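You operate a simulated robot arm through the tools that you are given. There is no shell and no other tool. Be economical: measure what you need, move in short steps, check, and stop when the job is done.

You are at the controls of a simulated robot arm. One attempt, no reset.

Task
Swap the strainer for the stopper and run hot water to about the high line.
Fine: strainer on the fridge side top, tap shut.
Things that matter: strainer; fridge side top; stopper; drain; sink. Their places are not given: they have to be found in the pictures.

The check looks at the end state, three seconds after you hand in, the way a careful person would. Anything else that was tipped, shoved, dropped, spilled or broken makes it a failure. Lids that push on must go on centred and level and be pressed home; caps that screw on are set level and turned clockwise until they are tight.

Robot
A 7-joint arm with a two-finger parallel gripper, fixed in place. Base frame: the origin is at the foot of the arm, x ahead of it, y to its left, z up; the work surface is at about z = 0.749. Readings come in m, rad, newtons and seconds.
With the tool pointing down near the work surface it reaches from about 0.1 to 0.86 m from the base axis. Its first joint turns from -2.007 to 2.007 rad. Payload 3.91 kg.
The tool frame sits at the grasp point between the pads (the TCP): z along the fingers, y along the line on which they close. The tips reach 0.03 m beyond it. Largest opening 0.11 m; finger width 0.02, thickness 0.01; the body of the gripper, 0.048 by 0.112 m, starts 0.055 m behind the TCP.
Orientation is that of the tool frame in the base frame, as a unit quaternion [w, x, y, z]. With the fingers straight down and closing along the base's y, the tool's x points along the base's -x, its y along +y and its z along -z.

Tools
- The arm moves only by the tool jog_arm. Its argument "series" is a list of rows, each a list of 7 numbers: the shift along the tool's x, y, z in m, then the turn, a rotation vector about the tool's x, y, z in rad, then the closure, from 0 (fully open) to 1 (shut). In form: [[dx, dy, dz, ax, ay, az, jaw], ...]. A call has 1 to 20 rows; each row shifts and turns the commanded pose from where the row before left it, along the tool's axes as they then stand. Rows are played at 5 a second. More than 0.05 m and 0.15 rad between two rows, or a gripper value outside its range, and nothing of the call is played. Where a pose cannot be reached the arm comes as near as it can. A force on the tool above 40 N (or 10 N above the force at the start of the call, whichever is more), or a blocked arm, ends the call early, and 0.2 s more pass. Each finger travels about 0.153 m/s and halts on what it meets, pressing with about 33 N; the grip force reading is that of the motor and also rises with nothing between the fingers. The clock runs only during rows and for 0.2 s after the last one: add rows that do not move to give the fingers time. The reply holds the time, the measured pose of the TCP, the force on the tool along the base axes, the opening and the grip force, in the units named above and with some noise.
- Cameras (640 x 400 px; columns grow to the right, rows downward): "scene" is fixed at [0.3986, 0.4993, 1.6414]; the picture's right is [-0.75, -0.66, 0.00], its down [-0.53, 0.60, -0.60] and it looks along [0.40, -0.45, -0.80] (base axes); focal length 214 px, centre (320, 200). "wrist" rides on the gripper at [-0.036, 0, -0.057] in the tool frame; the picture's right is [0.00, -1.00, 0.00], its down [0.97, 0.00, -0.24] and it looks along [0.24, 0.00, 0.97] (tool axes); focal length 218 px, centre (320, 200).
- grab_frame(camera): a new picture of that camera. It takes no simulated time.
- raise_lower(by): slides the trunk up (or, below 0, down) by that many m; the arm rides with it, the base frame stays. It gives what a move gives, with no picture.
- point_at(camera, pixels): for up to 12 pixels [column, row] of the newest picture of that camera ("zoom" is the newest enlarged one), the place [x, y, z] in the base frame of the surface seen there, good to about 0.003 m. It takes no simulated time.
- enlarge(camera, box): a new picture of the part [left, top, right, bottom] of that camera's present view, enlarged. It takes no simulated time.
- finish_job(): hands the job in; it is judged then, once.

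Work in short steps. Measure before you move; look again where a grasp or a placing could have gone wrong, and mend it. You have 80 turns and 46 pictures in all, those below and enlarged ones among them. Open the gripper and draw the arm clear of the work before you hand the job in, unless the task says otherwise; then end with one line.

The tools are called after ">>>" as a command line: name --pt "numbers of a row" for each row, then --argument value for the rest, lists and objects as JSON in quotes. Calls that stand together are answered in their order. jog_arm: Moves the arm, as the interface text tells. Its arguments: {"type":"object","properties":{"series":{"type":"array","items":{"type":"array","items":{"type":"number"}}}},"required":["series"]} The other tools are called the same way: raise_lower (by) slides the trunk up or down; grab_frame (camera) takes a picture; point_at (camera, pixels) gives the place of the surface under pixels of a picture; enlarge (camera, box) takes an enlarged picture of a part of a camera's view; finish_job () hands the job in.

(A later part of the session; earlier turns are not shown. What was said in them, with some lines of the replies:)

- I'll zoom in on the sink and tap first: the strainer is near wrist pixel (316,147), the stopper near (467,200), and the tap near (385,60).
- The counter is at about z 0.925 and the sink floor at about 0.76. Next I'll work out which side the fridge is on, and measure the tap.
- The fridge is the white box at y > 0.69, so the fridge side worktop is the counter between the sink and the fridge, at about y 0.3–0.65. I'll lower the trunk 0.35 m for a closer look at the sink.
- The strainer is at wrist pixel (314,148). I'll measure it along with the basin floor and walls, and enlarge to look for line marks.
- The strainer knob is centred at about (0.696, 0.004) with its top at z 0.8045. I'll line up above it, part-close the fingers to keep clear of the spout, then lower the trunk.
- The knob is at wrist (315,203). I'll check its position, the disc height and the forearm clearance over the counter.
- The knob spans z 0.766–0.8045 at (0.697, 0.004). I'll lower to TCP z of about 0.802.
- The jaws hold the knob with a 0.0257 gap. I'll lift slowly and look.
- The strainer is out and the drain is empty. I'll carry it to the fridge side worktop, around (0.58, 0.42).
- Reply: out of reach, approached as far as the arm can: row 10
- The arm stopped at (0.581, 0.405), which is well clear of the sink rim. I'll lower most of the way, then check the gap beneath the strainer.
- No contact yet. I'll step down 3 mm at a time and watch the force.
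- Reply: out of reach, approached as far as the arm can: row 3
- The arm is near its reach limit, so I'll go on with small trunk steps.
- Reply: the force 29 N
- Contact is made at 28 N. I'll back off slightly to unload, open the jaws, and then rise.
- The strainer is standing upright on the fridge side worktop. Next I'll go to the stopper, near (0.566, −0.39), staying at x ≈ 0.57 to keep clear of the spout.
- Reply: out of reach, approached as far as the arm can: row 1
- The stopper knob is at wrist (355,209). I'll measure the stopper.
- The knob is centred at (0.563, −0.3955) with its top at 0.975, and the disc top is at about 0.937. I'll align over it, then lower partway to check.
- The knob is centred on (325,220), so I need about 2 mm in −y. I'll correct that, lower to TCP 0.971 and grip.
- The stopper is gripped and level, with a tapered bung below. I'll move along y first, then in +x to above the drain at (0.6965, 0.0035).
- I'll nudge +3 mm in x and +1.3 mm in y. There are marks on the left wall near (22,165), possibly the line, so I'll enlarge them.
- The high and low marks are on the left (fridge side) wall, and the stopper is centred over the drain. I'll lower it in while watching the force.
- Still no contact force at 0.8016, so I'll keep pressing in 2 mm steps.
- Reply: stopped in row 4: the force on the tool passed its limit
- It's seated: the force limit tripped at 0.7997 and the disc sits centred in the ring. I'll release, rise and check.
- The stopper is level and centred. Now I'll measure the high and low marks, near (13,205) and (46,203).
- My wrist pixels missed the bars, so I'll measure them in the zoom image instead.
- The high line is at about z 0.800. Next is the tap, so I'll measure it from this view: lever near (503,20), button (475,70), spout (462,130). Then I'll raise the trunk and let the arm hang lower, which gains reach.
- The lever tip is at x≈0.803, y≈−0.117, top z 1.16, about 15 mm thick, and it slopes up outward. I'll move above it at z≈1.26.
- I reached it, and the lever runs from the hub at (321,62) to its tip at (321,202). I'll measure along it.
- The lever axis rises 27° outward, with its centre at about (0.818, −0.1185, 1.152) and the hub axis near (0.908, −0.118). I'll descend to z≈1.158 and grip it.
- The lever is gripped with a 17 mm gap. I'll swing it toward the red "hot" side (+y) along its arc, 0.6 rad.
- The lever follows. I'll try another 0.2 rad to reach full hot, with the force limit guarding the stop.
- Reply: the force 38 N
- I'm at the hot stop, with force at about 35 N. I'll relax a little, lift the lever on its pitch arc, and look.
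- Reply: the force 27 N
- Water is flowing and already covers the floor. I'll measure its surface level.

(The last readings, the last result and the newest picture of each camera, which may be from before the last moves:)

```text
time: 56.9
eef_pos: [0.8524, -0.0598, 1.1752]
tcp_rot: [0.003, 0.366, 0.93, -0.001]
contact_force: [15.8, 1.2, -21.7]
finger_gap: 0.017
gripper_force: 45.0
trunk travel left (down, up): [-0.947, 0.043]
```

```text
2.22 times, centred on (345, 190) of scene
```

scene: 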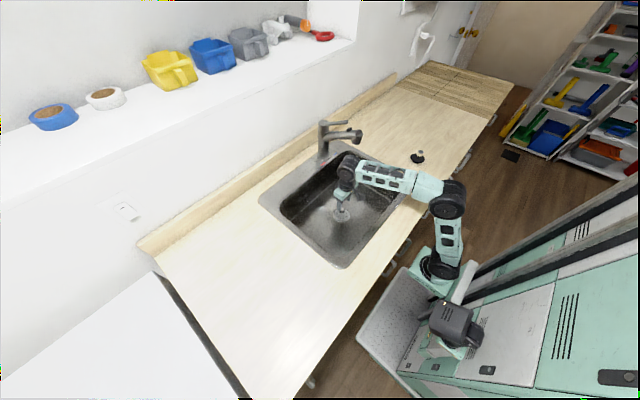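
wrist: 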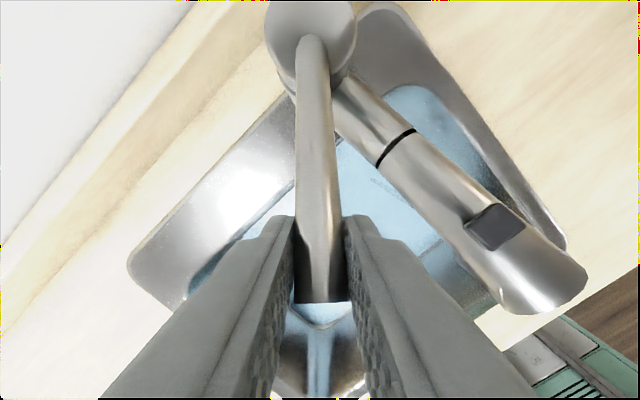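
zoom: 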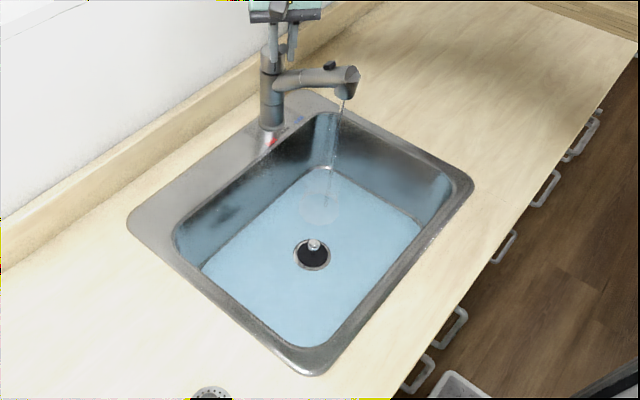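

The stopper knob top (0.8035) sits almost at the high line (0.800), so it works as a gauge. I'll wait 3 s and re-check the level.

>>> jog_arm --pt "0 0 0 0 0 0 1" --pt "0 0 0 0 0 0 1" --pt "0 0 0 0 0 0 1" --pt "0 0 0 0 0 0 1" --pt "0 0 0 0 0 0 1" --pt "0 0 0 0 0 0 1" --pt "0 0 0 0 0 0 1" --pt "0 0 0 0 0 0 1" --pt "0 0 0 0 0 0 1" --pt "0 0 0 0 0 0 1" --pt "0 0 0 0 0 0 1" --pt "0 0 0 0 0 0 1" --pt "0 0 0 0 0 0 1" --pt "0 0 0 0 0 0 1"

>>> enlarge --camera "scene" --box '[280, 140, 410, 260]'

>>> point_at --camera "zoom" --pixels '[[200, 250], [400, 250], [300, 320], [260, 200], [430, 190], [350, 300]]'

```text
time: 59.9
eef_pos: [0.8535, -0.0599, 1.1761]
tcp_rot: [0.004, 0.367, 0.93, 0.0]
contact_force: [23.6, -13.9, -12.8]
finger_gap: 0.0174
gripper_force: 44.9
trunk travel left (down, up): [-0.947, 0.043]
```

```text
3.33 times, centred on (345, 200) of scene
```

zoom: 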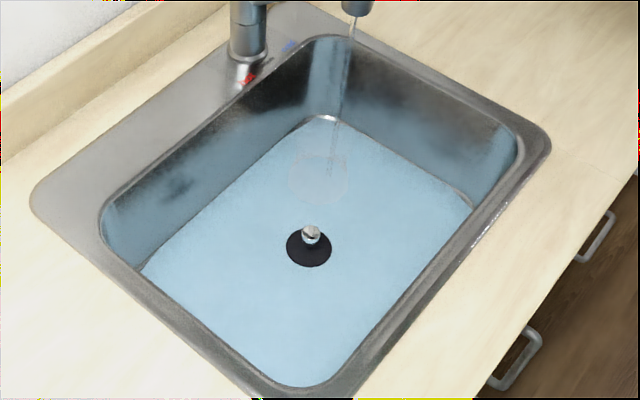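

```text
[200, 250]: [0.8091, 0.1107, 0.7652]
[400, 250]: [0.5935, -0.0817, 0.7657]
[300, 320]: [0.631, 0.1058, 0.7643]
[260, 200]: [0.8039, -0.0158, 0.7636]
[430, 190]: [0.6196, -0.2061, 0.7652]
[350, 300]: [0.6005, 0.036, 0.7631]
```

The surface reads about 0.765, rising under 1 mm/s. I'll wait about 12.6 s and re-measure to get the rate.

>>> jog_arm --pt "0 0 0 0 0 0 1" --pt "0 0 0 0 0 0 1" --pt "0 0 0 0 0 0 1" --pt "0 0 0 0 0 0 1" --pt "0 0 0 0 0 0 1" --pt "0 0 0 0 0 0 1" --pt "0 0 0 0 0 0 1" --pt "0 0 0 0 0 0 1" --pt "0 0 0 0 0 0 1" --pt "0 0 0 0 0 0 1" --pt "0 0 0 0 0 0 1" --pt "0 0 0 0 0 0 1" --pt "0 0 0 0 0 0 1" --pt "0 0 0 0 0 0 1" --pt "0 0 0 0 0 0 1" --pt "0 0 0 0 0 0 1" --pt "0 0 0 0 0 0 1" --pt "0 0 0 0 0 0 1" --pt "0 0 0 0 0 0 1" --pt "0 0 0 0 0 0 1"

>>> jog_arm --pt "0 0 0 0 0 0 1" --pt "0 0 0 0 0 0 1" --pt "0 0 0 0 0 0 1" --pt "0 0 0 0 0 0 1" --pt "0 0 0 0 0 0 1" --pt "0 0 0 0 0 0 1" --pt "0 0 0 0 0 0 1" --pt "0 0 0 0 0 0 1" --pt "0 0 0 0 0 0 1" --pt "0 0 0 0 0 0 1" --pt "0 0 0 0 0 0 1" --pt "0 0 0 0 0 0 1" --pt "0 0 0 0 0 0 1" --pt "0 0 0 0 0 0 1" --pt "0 0 0 0 0 0 1" --pt "0 0 0 0 0 0 1" --pt "0 0 0 0 0 0 1" --pt "0 0 0 0 0 0 1" --pt "0 0 0 0 0 0 1" --pt "0 0 0 0 0 0 1"

>>> jog_arm --pt "0 0 0 0 0 0 1" --pt "0 0 0 0 0 0 1" --pt "0 0 0 0 0 0 1" --pt "0 0 0 0 0 0 1" --pt "0 0 0 0 0 0 1" --pt "0 0 0 0 0 0 1" --pt "0 0 0 0 0 0 1" --pt "0 0 0 0 0 0 1" --pt "0 0 0 0 0 0 1" --pt "0 0 0 0 0 0 1" --pt "0 0 0 0 0 0 1" --pt "0 0 0 0 0 0 1" --pt "0 0 0 0 0 0 1" --pt "0 0 0 0 0 0 1" --pt "0 0 0 0 0 0 1" --pt "0 0 0 0 0 0 1" --pt "0 0 0 0 0 0 1" --pt "0 0 0 0 0 0 1" --pt "0 0 0 0 0 0 1" --pt "0 0 0 0 0 0 1"

>>> enlarge --camera "scene" --box '[280, 140, 410, 260]'

>>> point_at --camera "zoom" --pixels '[[200, 250], [400, 250], [300, 320], [260, 200], [430, 190], [350, 300], [310, 225], [310, 232], [310, 250], [250, 280], [230, 250], [380, 280]]'

```text
time: 64.0
eef_pos: [0.8515, -0.058, 1.1755]
tcp_rot: [0.003, 0.366, 0.931, 0.0]
contact_force: [20.4, -10.9, -14.8]
finger_gap: 0.0172
gripper_force: 45.1
trunk travel left (down, up): [-0.947, 0.043]
```

```text
time: 68.2
eef_pos: [0.8525, -0.0586, 1.1763]
tcp_rot: [0.002, 0.365, 0.931, 0.001]
contact_force: [17.5, -8.5, -14.4]
finger_gap: 0.0175
gripper_force: 45.1
trunk travel left (down, up): [-0.947, 0.043]
```

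```text
time: 72.5
eef_pos: [0.8505, -0.0578, 1.176]
tcp_rot: [0.003, 0.366, 0.931, 0.0]
contact_force: [16.1, -5.5, -12.8]
finger_gap: 0.017
gripper_force: 44.9
trunk travel left (down, up): [-0.947, 0.043]
```

```text
3.33 times, centred on (345, 200) of scene
```

zoom: 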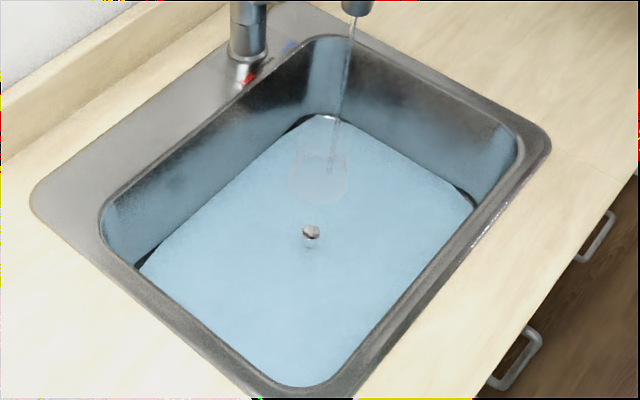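

```text
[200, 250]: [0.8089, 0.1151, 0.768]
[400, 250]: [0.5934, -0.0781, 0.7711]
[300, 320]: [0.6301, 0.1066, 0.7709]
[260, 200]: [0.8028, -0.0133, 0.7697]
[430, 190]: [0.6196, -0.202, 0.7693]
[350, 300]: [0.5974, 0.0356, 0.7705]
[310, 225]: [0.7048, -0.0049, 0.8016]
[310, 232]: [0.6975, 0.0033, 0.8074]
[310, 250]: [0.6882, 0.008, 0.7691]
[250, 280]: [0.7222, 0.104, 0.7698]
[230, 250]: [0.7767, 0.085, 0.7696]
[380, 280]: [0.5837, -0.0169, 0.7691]
```

The level is about 0.7697, rising at roughly 0.42 mm/s. I'll lift the lever a bit more to raise the flow.

>>> jog_arm --pt "-0.003 0 -0.004 0 0 0 1" --pt "-0.003 0 -0.004 0 0 0 1" --pt "-0.003 0 -0.004 0 0 0 1" --pt "0 0 0 0 0 0 1" --pt "0 0 0 0 0 0 1" --pt "0 0 0 0 0 0 1" --pt "0 0 0 0 0 0 1" --pt "0 0 0 0 0 0 1" --pt "0 0 0 0 0 0 1" --pt "0 0 0 0 0 0 1" --pt "0 0 0 0 0 0 1" --pt "0 0 0 0 0 0 1" --pt "0 0 0 0 0 0 1"

>>> jog_arm --pt "0 0 0 0 0 0 1" --pt "0 0 0 0 0 0 1" --pt "0 0 0 0 0 0 1" --pt "0 0 0 0 0 0 1" --pt "0 0 0 0 0 0 1" --pt "0 0 0 0 0 0 1" --pt "0 0 0 0 0 0 1" --pt "0 0 0 0 0 0 1" --pt "0 0 0 0 0 0 1" --pt "0 0 0 0 0 0 1" --pt "0 0 0 0 0 0 1" --pt "0 0 0 0 0 0 1" --pt "0 0 0 0 0 0 1" --pt "0 0 0 0 0 0 1" --pt "0 0 0 0 0 0 1" --pt "0 0 0 0 0 0 1" --pt "0 0 0 0 0 0 1" --pt "0 0 0 0 0 0 1" --pt "0 0 0 0 0 0 1" --pt "0 0 0 0 0 0 1"

>>> enlarge --camera "scene" --box '[280, 140, 410, 260]'

>>> point_at --camera "zoom" --pixels '[[200, 250], [400, 250], [300, 320], [260, 200], [430, 190], [350, 300], [280, 250], [340, 250], [310, 260], [250, 280], [230, 250], [380, 280]]'

```text
time: 75.2
eef_pos: [0.8574, -0.0641, 1.1893]
tcp_rot: [0.003, 0.365, 0.931, 0.001]
contact_force: [3.8, 10.6, -9.3]
finger_gap: 0.0174
gripper_force: 45.0
trunk travel left (down, up): [-0.947, 0.043]
```

```text
time: 79.5
eef_pos: [0.8557, -0.0642, 1.1902]
tcp_rot: [0.002, 0.365, 0.931, 0.0]
contact_force: [6.4, 4.9, 0.7]
finger_gap: 0.0175
gripper_force: 45.4
trunk travel left (down, up): [-0.947, 0.043]
```

```text
3.33 times, centred on (345, 200) of scene
```

zoom: 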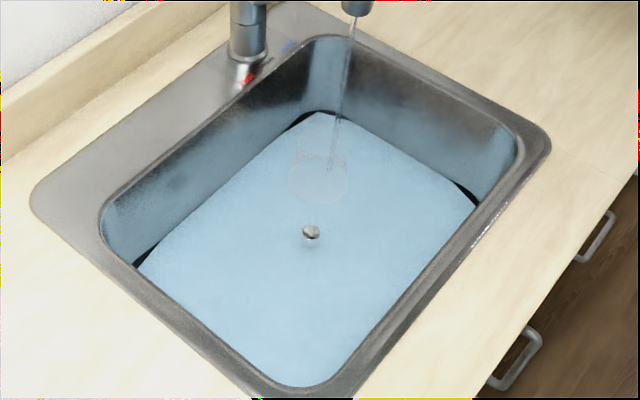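

```text
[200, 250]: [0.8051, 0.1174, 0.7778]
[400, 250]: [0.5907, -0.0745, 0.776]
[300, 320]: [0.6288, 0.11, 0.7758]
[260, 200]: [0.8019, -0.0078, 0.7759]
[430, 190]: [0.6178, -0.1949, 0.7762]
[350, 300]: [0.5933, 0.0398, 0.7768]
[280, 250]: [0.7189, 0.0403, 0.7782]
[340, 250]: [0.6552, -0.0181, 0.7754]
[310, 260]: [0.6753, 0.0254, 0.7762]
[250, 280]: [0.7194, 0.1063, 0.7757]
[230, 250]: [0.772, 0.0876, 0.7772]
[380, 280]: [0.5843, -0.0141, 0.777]
```

It's now at 0.7766 and rising at about 1 mm/s. I'll wait about 17 s, which should bring it to around 0.793, then measure.

>>> jog_arm --pt "0 0 0 0 0 0 1" --pt "0 0 0 0 0 0 1" --pt "0 0 0 0 0 0 1" --pt "0 0 0 0 0 0 1" --pt "0 0 0 0 0 0 1" --pt "0 0 0 0 0 0 1" --pt "0 0 0 0 0 0 1" --pt "0 0 0 0 0 0 1" --pt "0 0 0 0 0 0 1" --pt "0 0 0 0 0 0 1" --pt "0 0 0 0 0 0 1" --pt "0 0 0 0 0 0 1" --pt "0 0 0 0 0 0 1" --pt "0 0 0 0 0 0 1" --pt "0 0 0 0 0 0 1" --pt "0 0 0 0 0 0 1" --pt "0 0 0 0 0 0 1" --pt "0 0 0 0 0 0 1" --pt "0 0 0 0 0 0 1" --pt "0 0 0 0 0 0 1"

>>> jog_arm --pt "0 0 0 0 0 0 1" --pt "0 0 0 0 0 0 1" --pt "0 0 0 0 0 0 1" --pt "0 0 0 0 0 0 1" --pt "0 0 0 0 0 0 1" --pt "0 0 0 0 0 0 1" --pt "0 0 0 0 0 0 1" --pt "0 0 0 0 0 0 1" --pt "0 0 0 0 0 0 1" --pt "0 0 0 0 0 0 1" --pt "0 0 0 0 0 0 1" --pt "0 0 0 0 0 0 1" --pt "0 0 0 0 0 0 1" --pt "0 0 0 0 0 0 1" --pt "0 0 0 0 0 0 1" --pt "0 0 0 0 0 0 1" --pt "0 0 0 0 0 0 1" --pt "0 0 0 0 0 0 1" --pt "0 0 0 0 0 0 1" --pt "0 0 0 0 0 0 1"

>>> jog_arm --pt "0 0 0 0 0 0 1" --pt "0 0 0 0 0 0 1" --pt "0 0 0 0 0 0 1" --pt "0 0 0 0 0 0 1" --pt "0 0 0 0 0 0 1" --pt "0 0 0 0 0 0 1" --pt "0 0 0 0 0 0 1" --pt "0 0 0 0 0 0 1" --pt "0 0 0 0 0 0 1" --pt "0 0 0 0 0 0 1" --pt "0 0 0 0 0 0 1" --pt "0 0 0 0 0 0 1" --pt "0 0 0 0 0 0 1" --pt "0 0 0 0 0 0 1" --pt "0 0 0 0 0 0 1" --pt "0 0 0 0 0 0 1" --pt "0 0 0 0 0 0 1" --pt "0 0 0 0 0 0 1" --pt "0 0 0 0 0 0 1" --pt "0 0 0 0 0 0 1"

>>> enlarge --camera "scene" --box '[280, 140, 410, 260]'

>>> point_at --camera "zoom" --pixels '[[200, 250], [400, 250], [300, 320], [260, 200], [430, 190], [350, 300], [280, 250], [340, 250], [310, 260], [250, 280], [230, 250], [380, 280]]'

```text
time: 83.7
eef_pos: [0.8569, -0.0643, 1.1888]
tcp_rot: [0.003, 0.366, 0.931, 0.0]
contact_force: [7.7, 4.7, 0.3]
finger_gap: 0.0173
gripper_force: 45.0
trunk travel left (down, up): [-0.947, 0.043]
```

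```text
time: 87.8
eef_pos: [0.8554, -0.0643, 1.1893]
tcp_rot: [0.003, 0.366, 0.93, 0.0]
contact_force: [5.3, 6.2, -2.7]
finger_gap: 0.0172
gripper_force: 44.9
trunk travel left (down, up): [-0.947, 0.043]
```

```text
time: 92.0
eef_pos: [0.8572, -0.0644, 1.1888]
tcp_rot: [0.003, 0.366, 0.931, -0.001]
contact_force: [5.2, 6.4, -0.6]
finger_gap: 0.0177
gripper_force: 45.3
trunk travel left (down, up): [-0.947, 0.043]
```

```text
3.33 times, centred on (345, 200) of scene
```

zoom: 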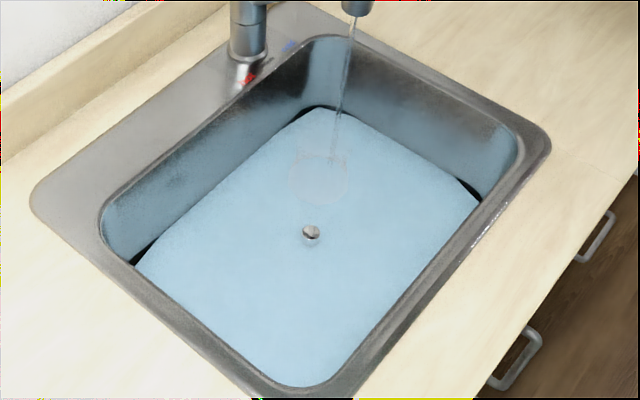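

```text
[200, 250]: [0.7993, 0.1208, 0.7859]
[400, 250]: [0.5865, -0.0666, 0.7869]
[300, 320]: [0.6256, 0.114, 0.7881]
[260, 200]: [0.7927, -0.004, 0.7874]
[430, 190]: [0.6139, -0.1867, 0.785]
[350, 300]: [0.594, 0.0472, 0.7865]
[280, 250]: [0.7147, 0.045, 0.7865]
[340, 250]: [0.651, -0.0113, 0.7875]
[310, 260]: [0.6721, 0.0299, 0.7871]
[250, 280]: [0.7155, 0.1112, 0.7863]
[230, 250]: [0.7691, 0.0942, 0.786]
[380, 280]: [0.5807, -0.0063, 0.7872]
```

It's at 0.7867, rising at about 0.81 mm/s. I'll wait another 12.6 s and check before closing.

>>> jog_arm --pt "0 0 0 0 0 0 1" --pt "0 0 0 0 0 0 1" --pt "0 0 0 0 0 0 1" --pt "0 0 0 0 0 0 1" --pt "0 0 0 0 0 0 1" --pt "0 0 0 0 0 0 1" --pt "0 0 0 0 0 0 1" --pt "0 0 0 0 0 0 1" --pt "0 0 0 0 0 0 1" --pt "0 0 0 0 0 0 1" --pt "0 0 0 0 0 0 1" --pt "0 0 0 0 0 0 1" --pt "0 0 0 0 0 0 1" --pt "0 0 0 0 0 0 1" --pt "0 0 0 0 0 0 1" --pt "0 0 0 0 0 0 1" --pt "0 0 0 0 0 0 1" --pt "0 0 0 0 0 0 1" --pt "0 0 0 0 0 0 1" --pt "0 0 0 0 0 0 1"

>>> jog_arm --pt "0 0 0 0 0 0 1" --pt "0 0 0 0 0 0 1" --pt "0 0 0 0 0 0 1" --pt "0 0 0 0 0 0 1" --pt "0 0 0 0 0 0 1" --pt "0 0 0 0 0 0 1" --pt "0 0 0 0 0 0 1" --pt "0 0 0 0 0 0 1" --pt "0 0 0 0 0 0 1" --pt "0 0 0 0 0 0 1" --pt "0 0 0 0 0 0 1" --pt "0 0 0 0 0 0 1" --pt "0 0 0 0 0 0 1" --pt "0 0 0 0 0 0 1" --pt "0 0 0 0 0 0 1" --pt "0 0 0 0 0 0 1" --pt "0 0 0 0 0 0 1" --pt "0 0 0 0 0 0 1" --pt "0 0 0 0 0 0 1" --pt "0 0 0 0 0 0 1"

>>> jog_arm --pt "0 0 0 0 0 0 1" --pt "0 0 0 0 0 0 1" --pt "0 0 0 0 0 0 1" --pt "0 0 0 0 0 0 1" --pt "0 0 0 0 0 0 1" --pt "0 0 0 0 0 0 1" --pt "0 0 0 0 0 0 1" --pt "0 0 0 0 0 0 1" --pt "0 0 0 0 0 0 1" --pt "0 0 0 0 0 0 1" --pt "0 0 0 0 0 0 1" --pt "0 0 0 0 0 0 1" --pt "0 0 0 0 0 0 1" --pt "0 0 0 0 0 0 1" --pt "0 0 0 0 0 0 1" --pt "0 0 0 0 0 0 1" --pt "0 0 0 0 0 0 1" --pt "0 0 0 0 0 0 1" --pt "0 0 0 0 0 0 1" --pt "0 0 0 0 0 0 1"

>>> enlarge --camera "scene" --box '[280, 140, 410, 260]'

>>> point_at --camera "zoom" --pixels '[[200, 250], [400, 250], [300, 320], [260, 200], [430, 190], [350, 300], [280, 250], [340, 250], [310, 260], [250, 280], [230, 250], [380, 280]]'

```text
time: 96.2
eef_pos: [0.8564, -0.0647, 1.1889]
tcp_rot: [0.002, 0.365, 0.931, 0.0]
contact_force: [6.2, 7.0, -0.3]
finger_gap: 0.0176
gripper_force: 44.7
trunk travel left (down, up): [-0.947, 0.043]
```

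```text
time: 100.5
eef_pos: [0.8561, -0.0654, 1.188]
tcp_rot: [0.003, 0.365, 0.931, 0.0]
contact_force: [5.1, 7.1, 0.1]
finger_gap: 0.0175
gripper_force: 44.7
trunk travel left (down, up): [-0.947, 0.043]
```

```text
time: 104.7
eef_pos: [0.8587, -0.0652, 1.1881]
tcp_rot: [0.003, 0.366, 0.931, -0.001]
contact_force: [5.4, 5.9, -0.2]
finger_gap: 0.0171
gripper_force: 45.1
trunk travel left (down, up): [-0.947, 0.043]
```

```text
3.33 times, centred on (345, 200) of scene
```

zoom: 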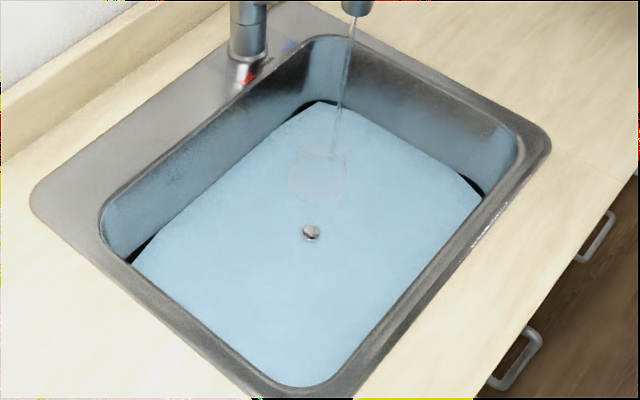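

```text
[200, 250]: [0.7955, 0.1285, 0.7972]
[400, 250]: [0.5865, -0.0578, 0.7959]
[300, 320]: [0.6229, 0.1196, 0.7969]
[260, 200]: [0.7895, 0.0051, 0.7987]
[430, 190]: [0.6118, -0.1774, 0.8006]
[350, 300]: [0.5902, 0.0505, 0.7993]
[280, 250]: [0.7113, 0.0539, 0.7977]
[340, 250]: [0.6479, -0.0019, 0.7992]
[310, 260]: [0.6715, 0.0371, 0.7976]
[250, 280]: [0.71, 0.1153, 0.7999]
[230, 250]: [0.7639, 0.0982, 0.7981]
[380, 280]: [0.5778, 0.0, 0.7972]
```

The level is about 0.798, essentially at the line. I'm closing now by reversing the lift and pressing slightly past shut.

>>> jog_arm --pt "0.006 0 0.008 0 0 0 1" --pt "0.005 0 0.009 0 0 0 1" --pt "0.004 0 0.009 0 0 0 1" --pt "0.002 0 0.006 0 0 0 1" --pt "0.0005 0 0.002 0 0 0 1" --pt "0 0 0.002 0 0 0 1" --pt "0 0 0 0 0 0 1"

>>> grab_frame --camera "wrist"

```text
time: 106.3
eef_pos: [0.8435, -0.0513, 1.1567]
tcp_rot: [0.003, 0.365, 0.931, 0.002]
contact_force: [-16.0, 0.5, 18.8]
finger_gap: 0.0168
gripper_force: 45.4
trunk travel left (down, up): [-0.947, 0.043]
stopped in row 7: the force on the tool passed its limit (the readings are from after the stop); the commanded pose is now the measured one
```

```text
4 pictures are left
```

wrist: 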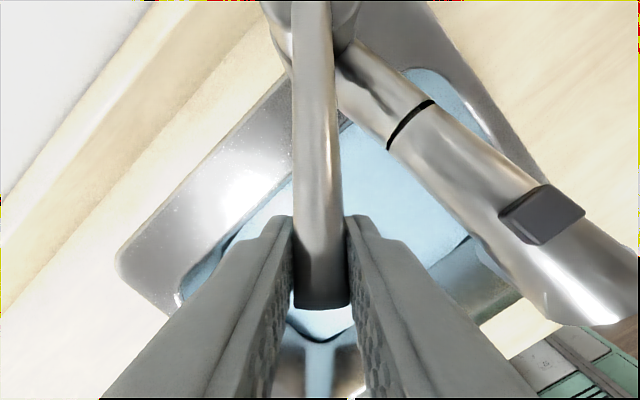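

It's back at the shut height (1.1567) and pressing on the stop. I'll check that the stream has stopped before releasing.

>>> enlarge --camera "scene" --box '[280, 110, 410, 260]'

>>> point_at --camera "zoom" --pixels '[[260, 300], [400, 300], [300, 340], [260, 250], [400, 240], [340, 330], [280, 280], [350, 280], [320, 310], [290, 310]]'

```text
2.67 times, centred on (345, 185) of scene
```

zoom: 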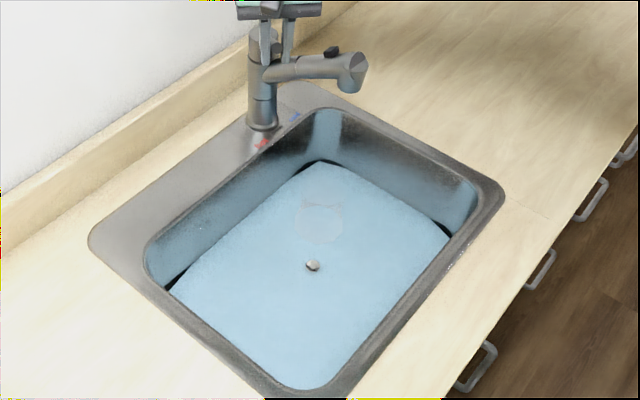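

```text
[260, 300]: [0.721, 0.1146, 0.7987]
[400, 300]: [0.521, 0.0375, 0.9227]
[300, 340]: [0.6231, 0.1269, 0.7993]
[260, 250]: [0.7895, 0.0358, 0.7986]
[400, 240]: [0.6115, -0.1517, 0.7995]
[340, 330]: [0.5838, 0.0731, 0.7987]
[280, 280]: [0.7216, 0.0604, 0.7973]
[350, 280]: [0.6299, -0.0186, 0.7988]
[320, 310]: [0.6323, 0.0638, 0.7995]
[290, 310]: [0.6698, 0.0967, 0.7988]
```

The stream is off and the level is 0.799, at the high line. I'll release the lever, rise straight up and withdraw.

>>> jog_arm --pt "0 0 -0.0015 0 0 0 0.7" --pt "0 0 0 0 0 0 0.5" --pt "0 0 0 0 0 0 0.45" --pt "0 0 -0.03 0 0 0 0.45" --pt "0 0 -0.04 0 0 0 0.45" --pt "0 0 -0.04 0 0 0 0.45" --pt "0.04 0 0 0 0 0 0.45" --pt "0.05 0 0 0 0 0 0.45" --pt "0.05 0 0 0 0 0 0.45" --pt "0.05 0 0 0 0 0 0.45" --pt "0 0 0 0 0 0 0"

>>> grab_frame --camera "scene"

>>> point_at --camera "scene" --pixels '[[335, 235], [320, 215], [355, 225], [365, 205], [338, 225]]'

```text
time: 108.7
eef_pos: [0.7063, 0.0768, 1.2614]
tcp_rot: [0.003, 0.366, 0.931, 0.002]
contact_force: [0.4, -0.1, 0.1]
finger_gap: 0.11
gripper_force: 0.0
trunk travel left (down, up): [-0.947, 0.043]
```

```text
2 pictures are left
```

scene: 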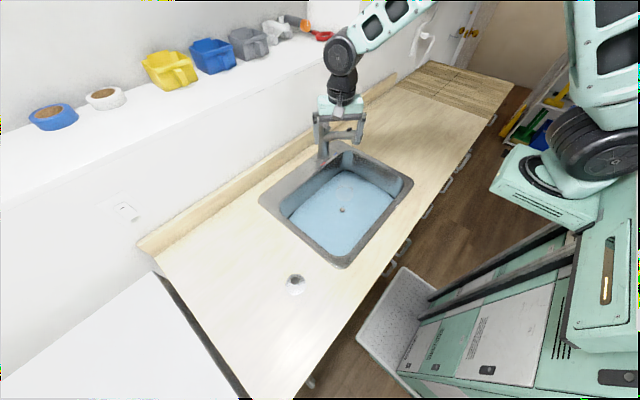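

```text
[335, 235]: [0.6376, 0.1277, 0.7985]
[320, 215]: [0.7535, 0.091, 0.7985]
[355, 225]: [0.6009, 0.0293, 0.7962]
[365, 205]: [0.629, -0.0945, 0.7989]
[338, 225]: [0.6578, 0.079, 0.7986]
```

The level is steady at 0.798 and the strainer is in place. I'll draw the arm further back and up, then check the tap one last time.

>>> jog_arm --pt "0.04 0.03 -0.03 0 0 0 0" --pt "0.04 0.03 -0.03 0 0 0 0" --pt "0.04 0.02 -0.03 0 0 0 0" --pt "0.04 0 -0.03 0 0 0 0" --pt "0 0 0 0 0 0 0" --pt "0 0 0 0 0 0 0"

>>> enlarge --camera "scene" --box '[250, 100, 430, 300]'

>>> point_at --camera "zoom" --pixels '[[300, 280], [350, 250], [330, 220], [280, 260]]'

```text
refused: row 1 steps farther than a row can; nothing moved
```

```text
2.00 times, centred on (340, 200) of scene
```

zoom: 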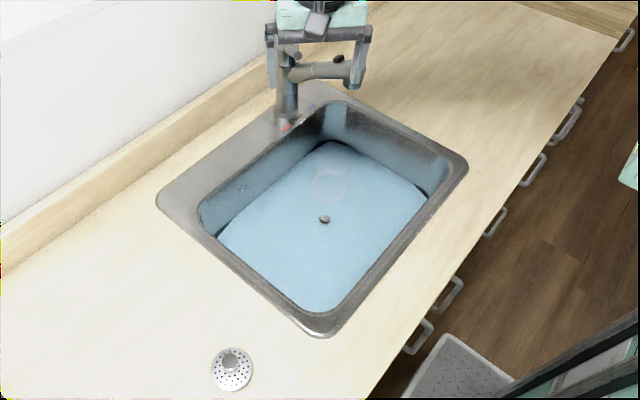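

```text
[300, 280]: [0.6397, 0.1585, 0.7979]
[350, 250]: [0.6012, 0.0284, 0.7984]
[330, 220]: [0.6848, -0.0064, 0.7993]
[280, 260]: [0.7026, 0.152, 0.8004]
```

There's no stream and the level is steady. The retract was refused because its steps were too large, so I'll repeat it with smaller ones.

>>> jog_arm --pt "0.02 0 -0.04 0 0 0 0" --pt "0.02 0 -0.04 0 0 0 0" --pt "0.03 0 -0.03 0 0 0 0" --pt "0.03 0 -0.03 0 0 0 0" --pt "0.03 0 -0.02 0 0 0 0" --pt "0 0 0 0 0 0 0" --pt "0 0 0 0 0 0 0" --pt "0 0 0 0 0 0 0"

>>> enlarge --camera "scene" --box '[250, 100, 430, 300]'

>>> point_at --camera "zoom" --pixels '[[300, 280], [350, 250], [330, 240], [280, 260]]'

```text
time: 110.5
eef_pos: [0.611, 0.1658, 1.4239]
tcp_rot: [0.003, 0.366, 0.931, 0.0]
contact_force: [-1.1, 0.2, -0.2]
finger_gap: 0.1098
gripper_force: 0.0
trunk travel left (down, up): [-0.947, 0.043]
```

```text
2.00 times, centred on (340, 200) of scene
```

zoom: 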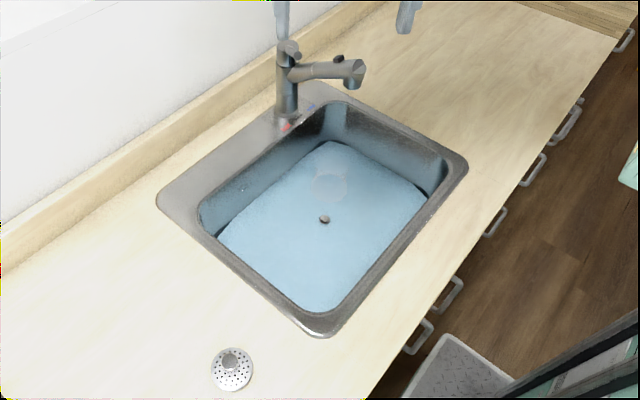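

```text
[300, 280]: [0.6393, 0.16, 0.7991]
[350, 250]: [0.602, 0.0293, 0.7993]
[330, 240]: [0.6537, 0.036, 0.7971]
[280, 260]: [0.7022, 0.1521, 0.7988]
```

The tap is shut, the water is at the high line, the strainer is on the fridge side worktop and the arm is clear, so I'm handing in.

>>> finish_job

```text
The job is handed in.
```

I've swapped the strainer for the stopper and filled the sink with hot water to about the high line (surface about 0.799 m, line about 0.800 m). The tap is shut, the strainer stands on the worktop on the fridge side, and the arm is clear.
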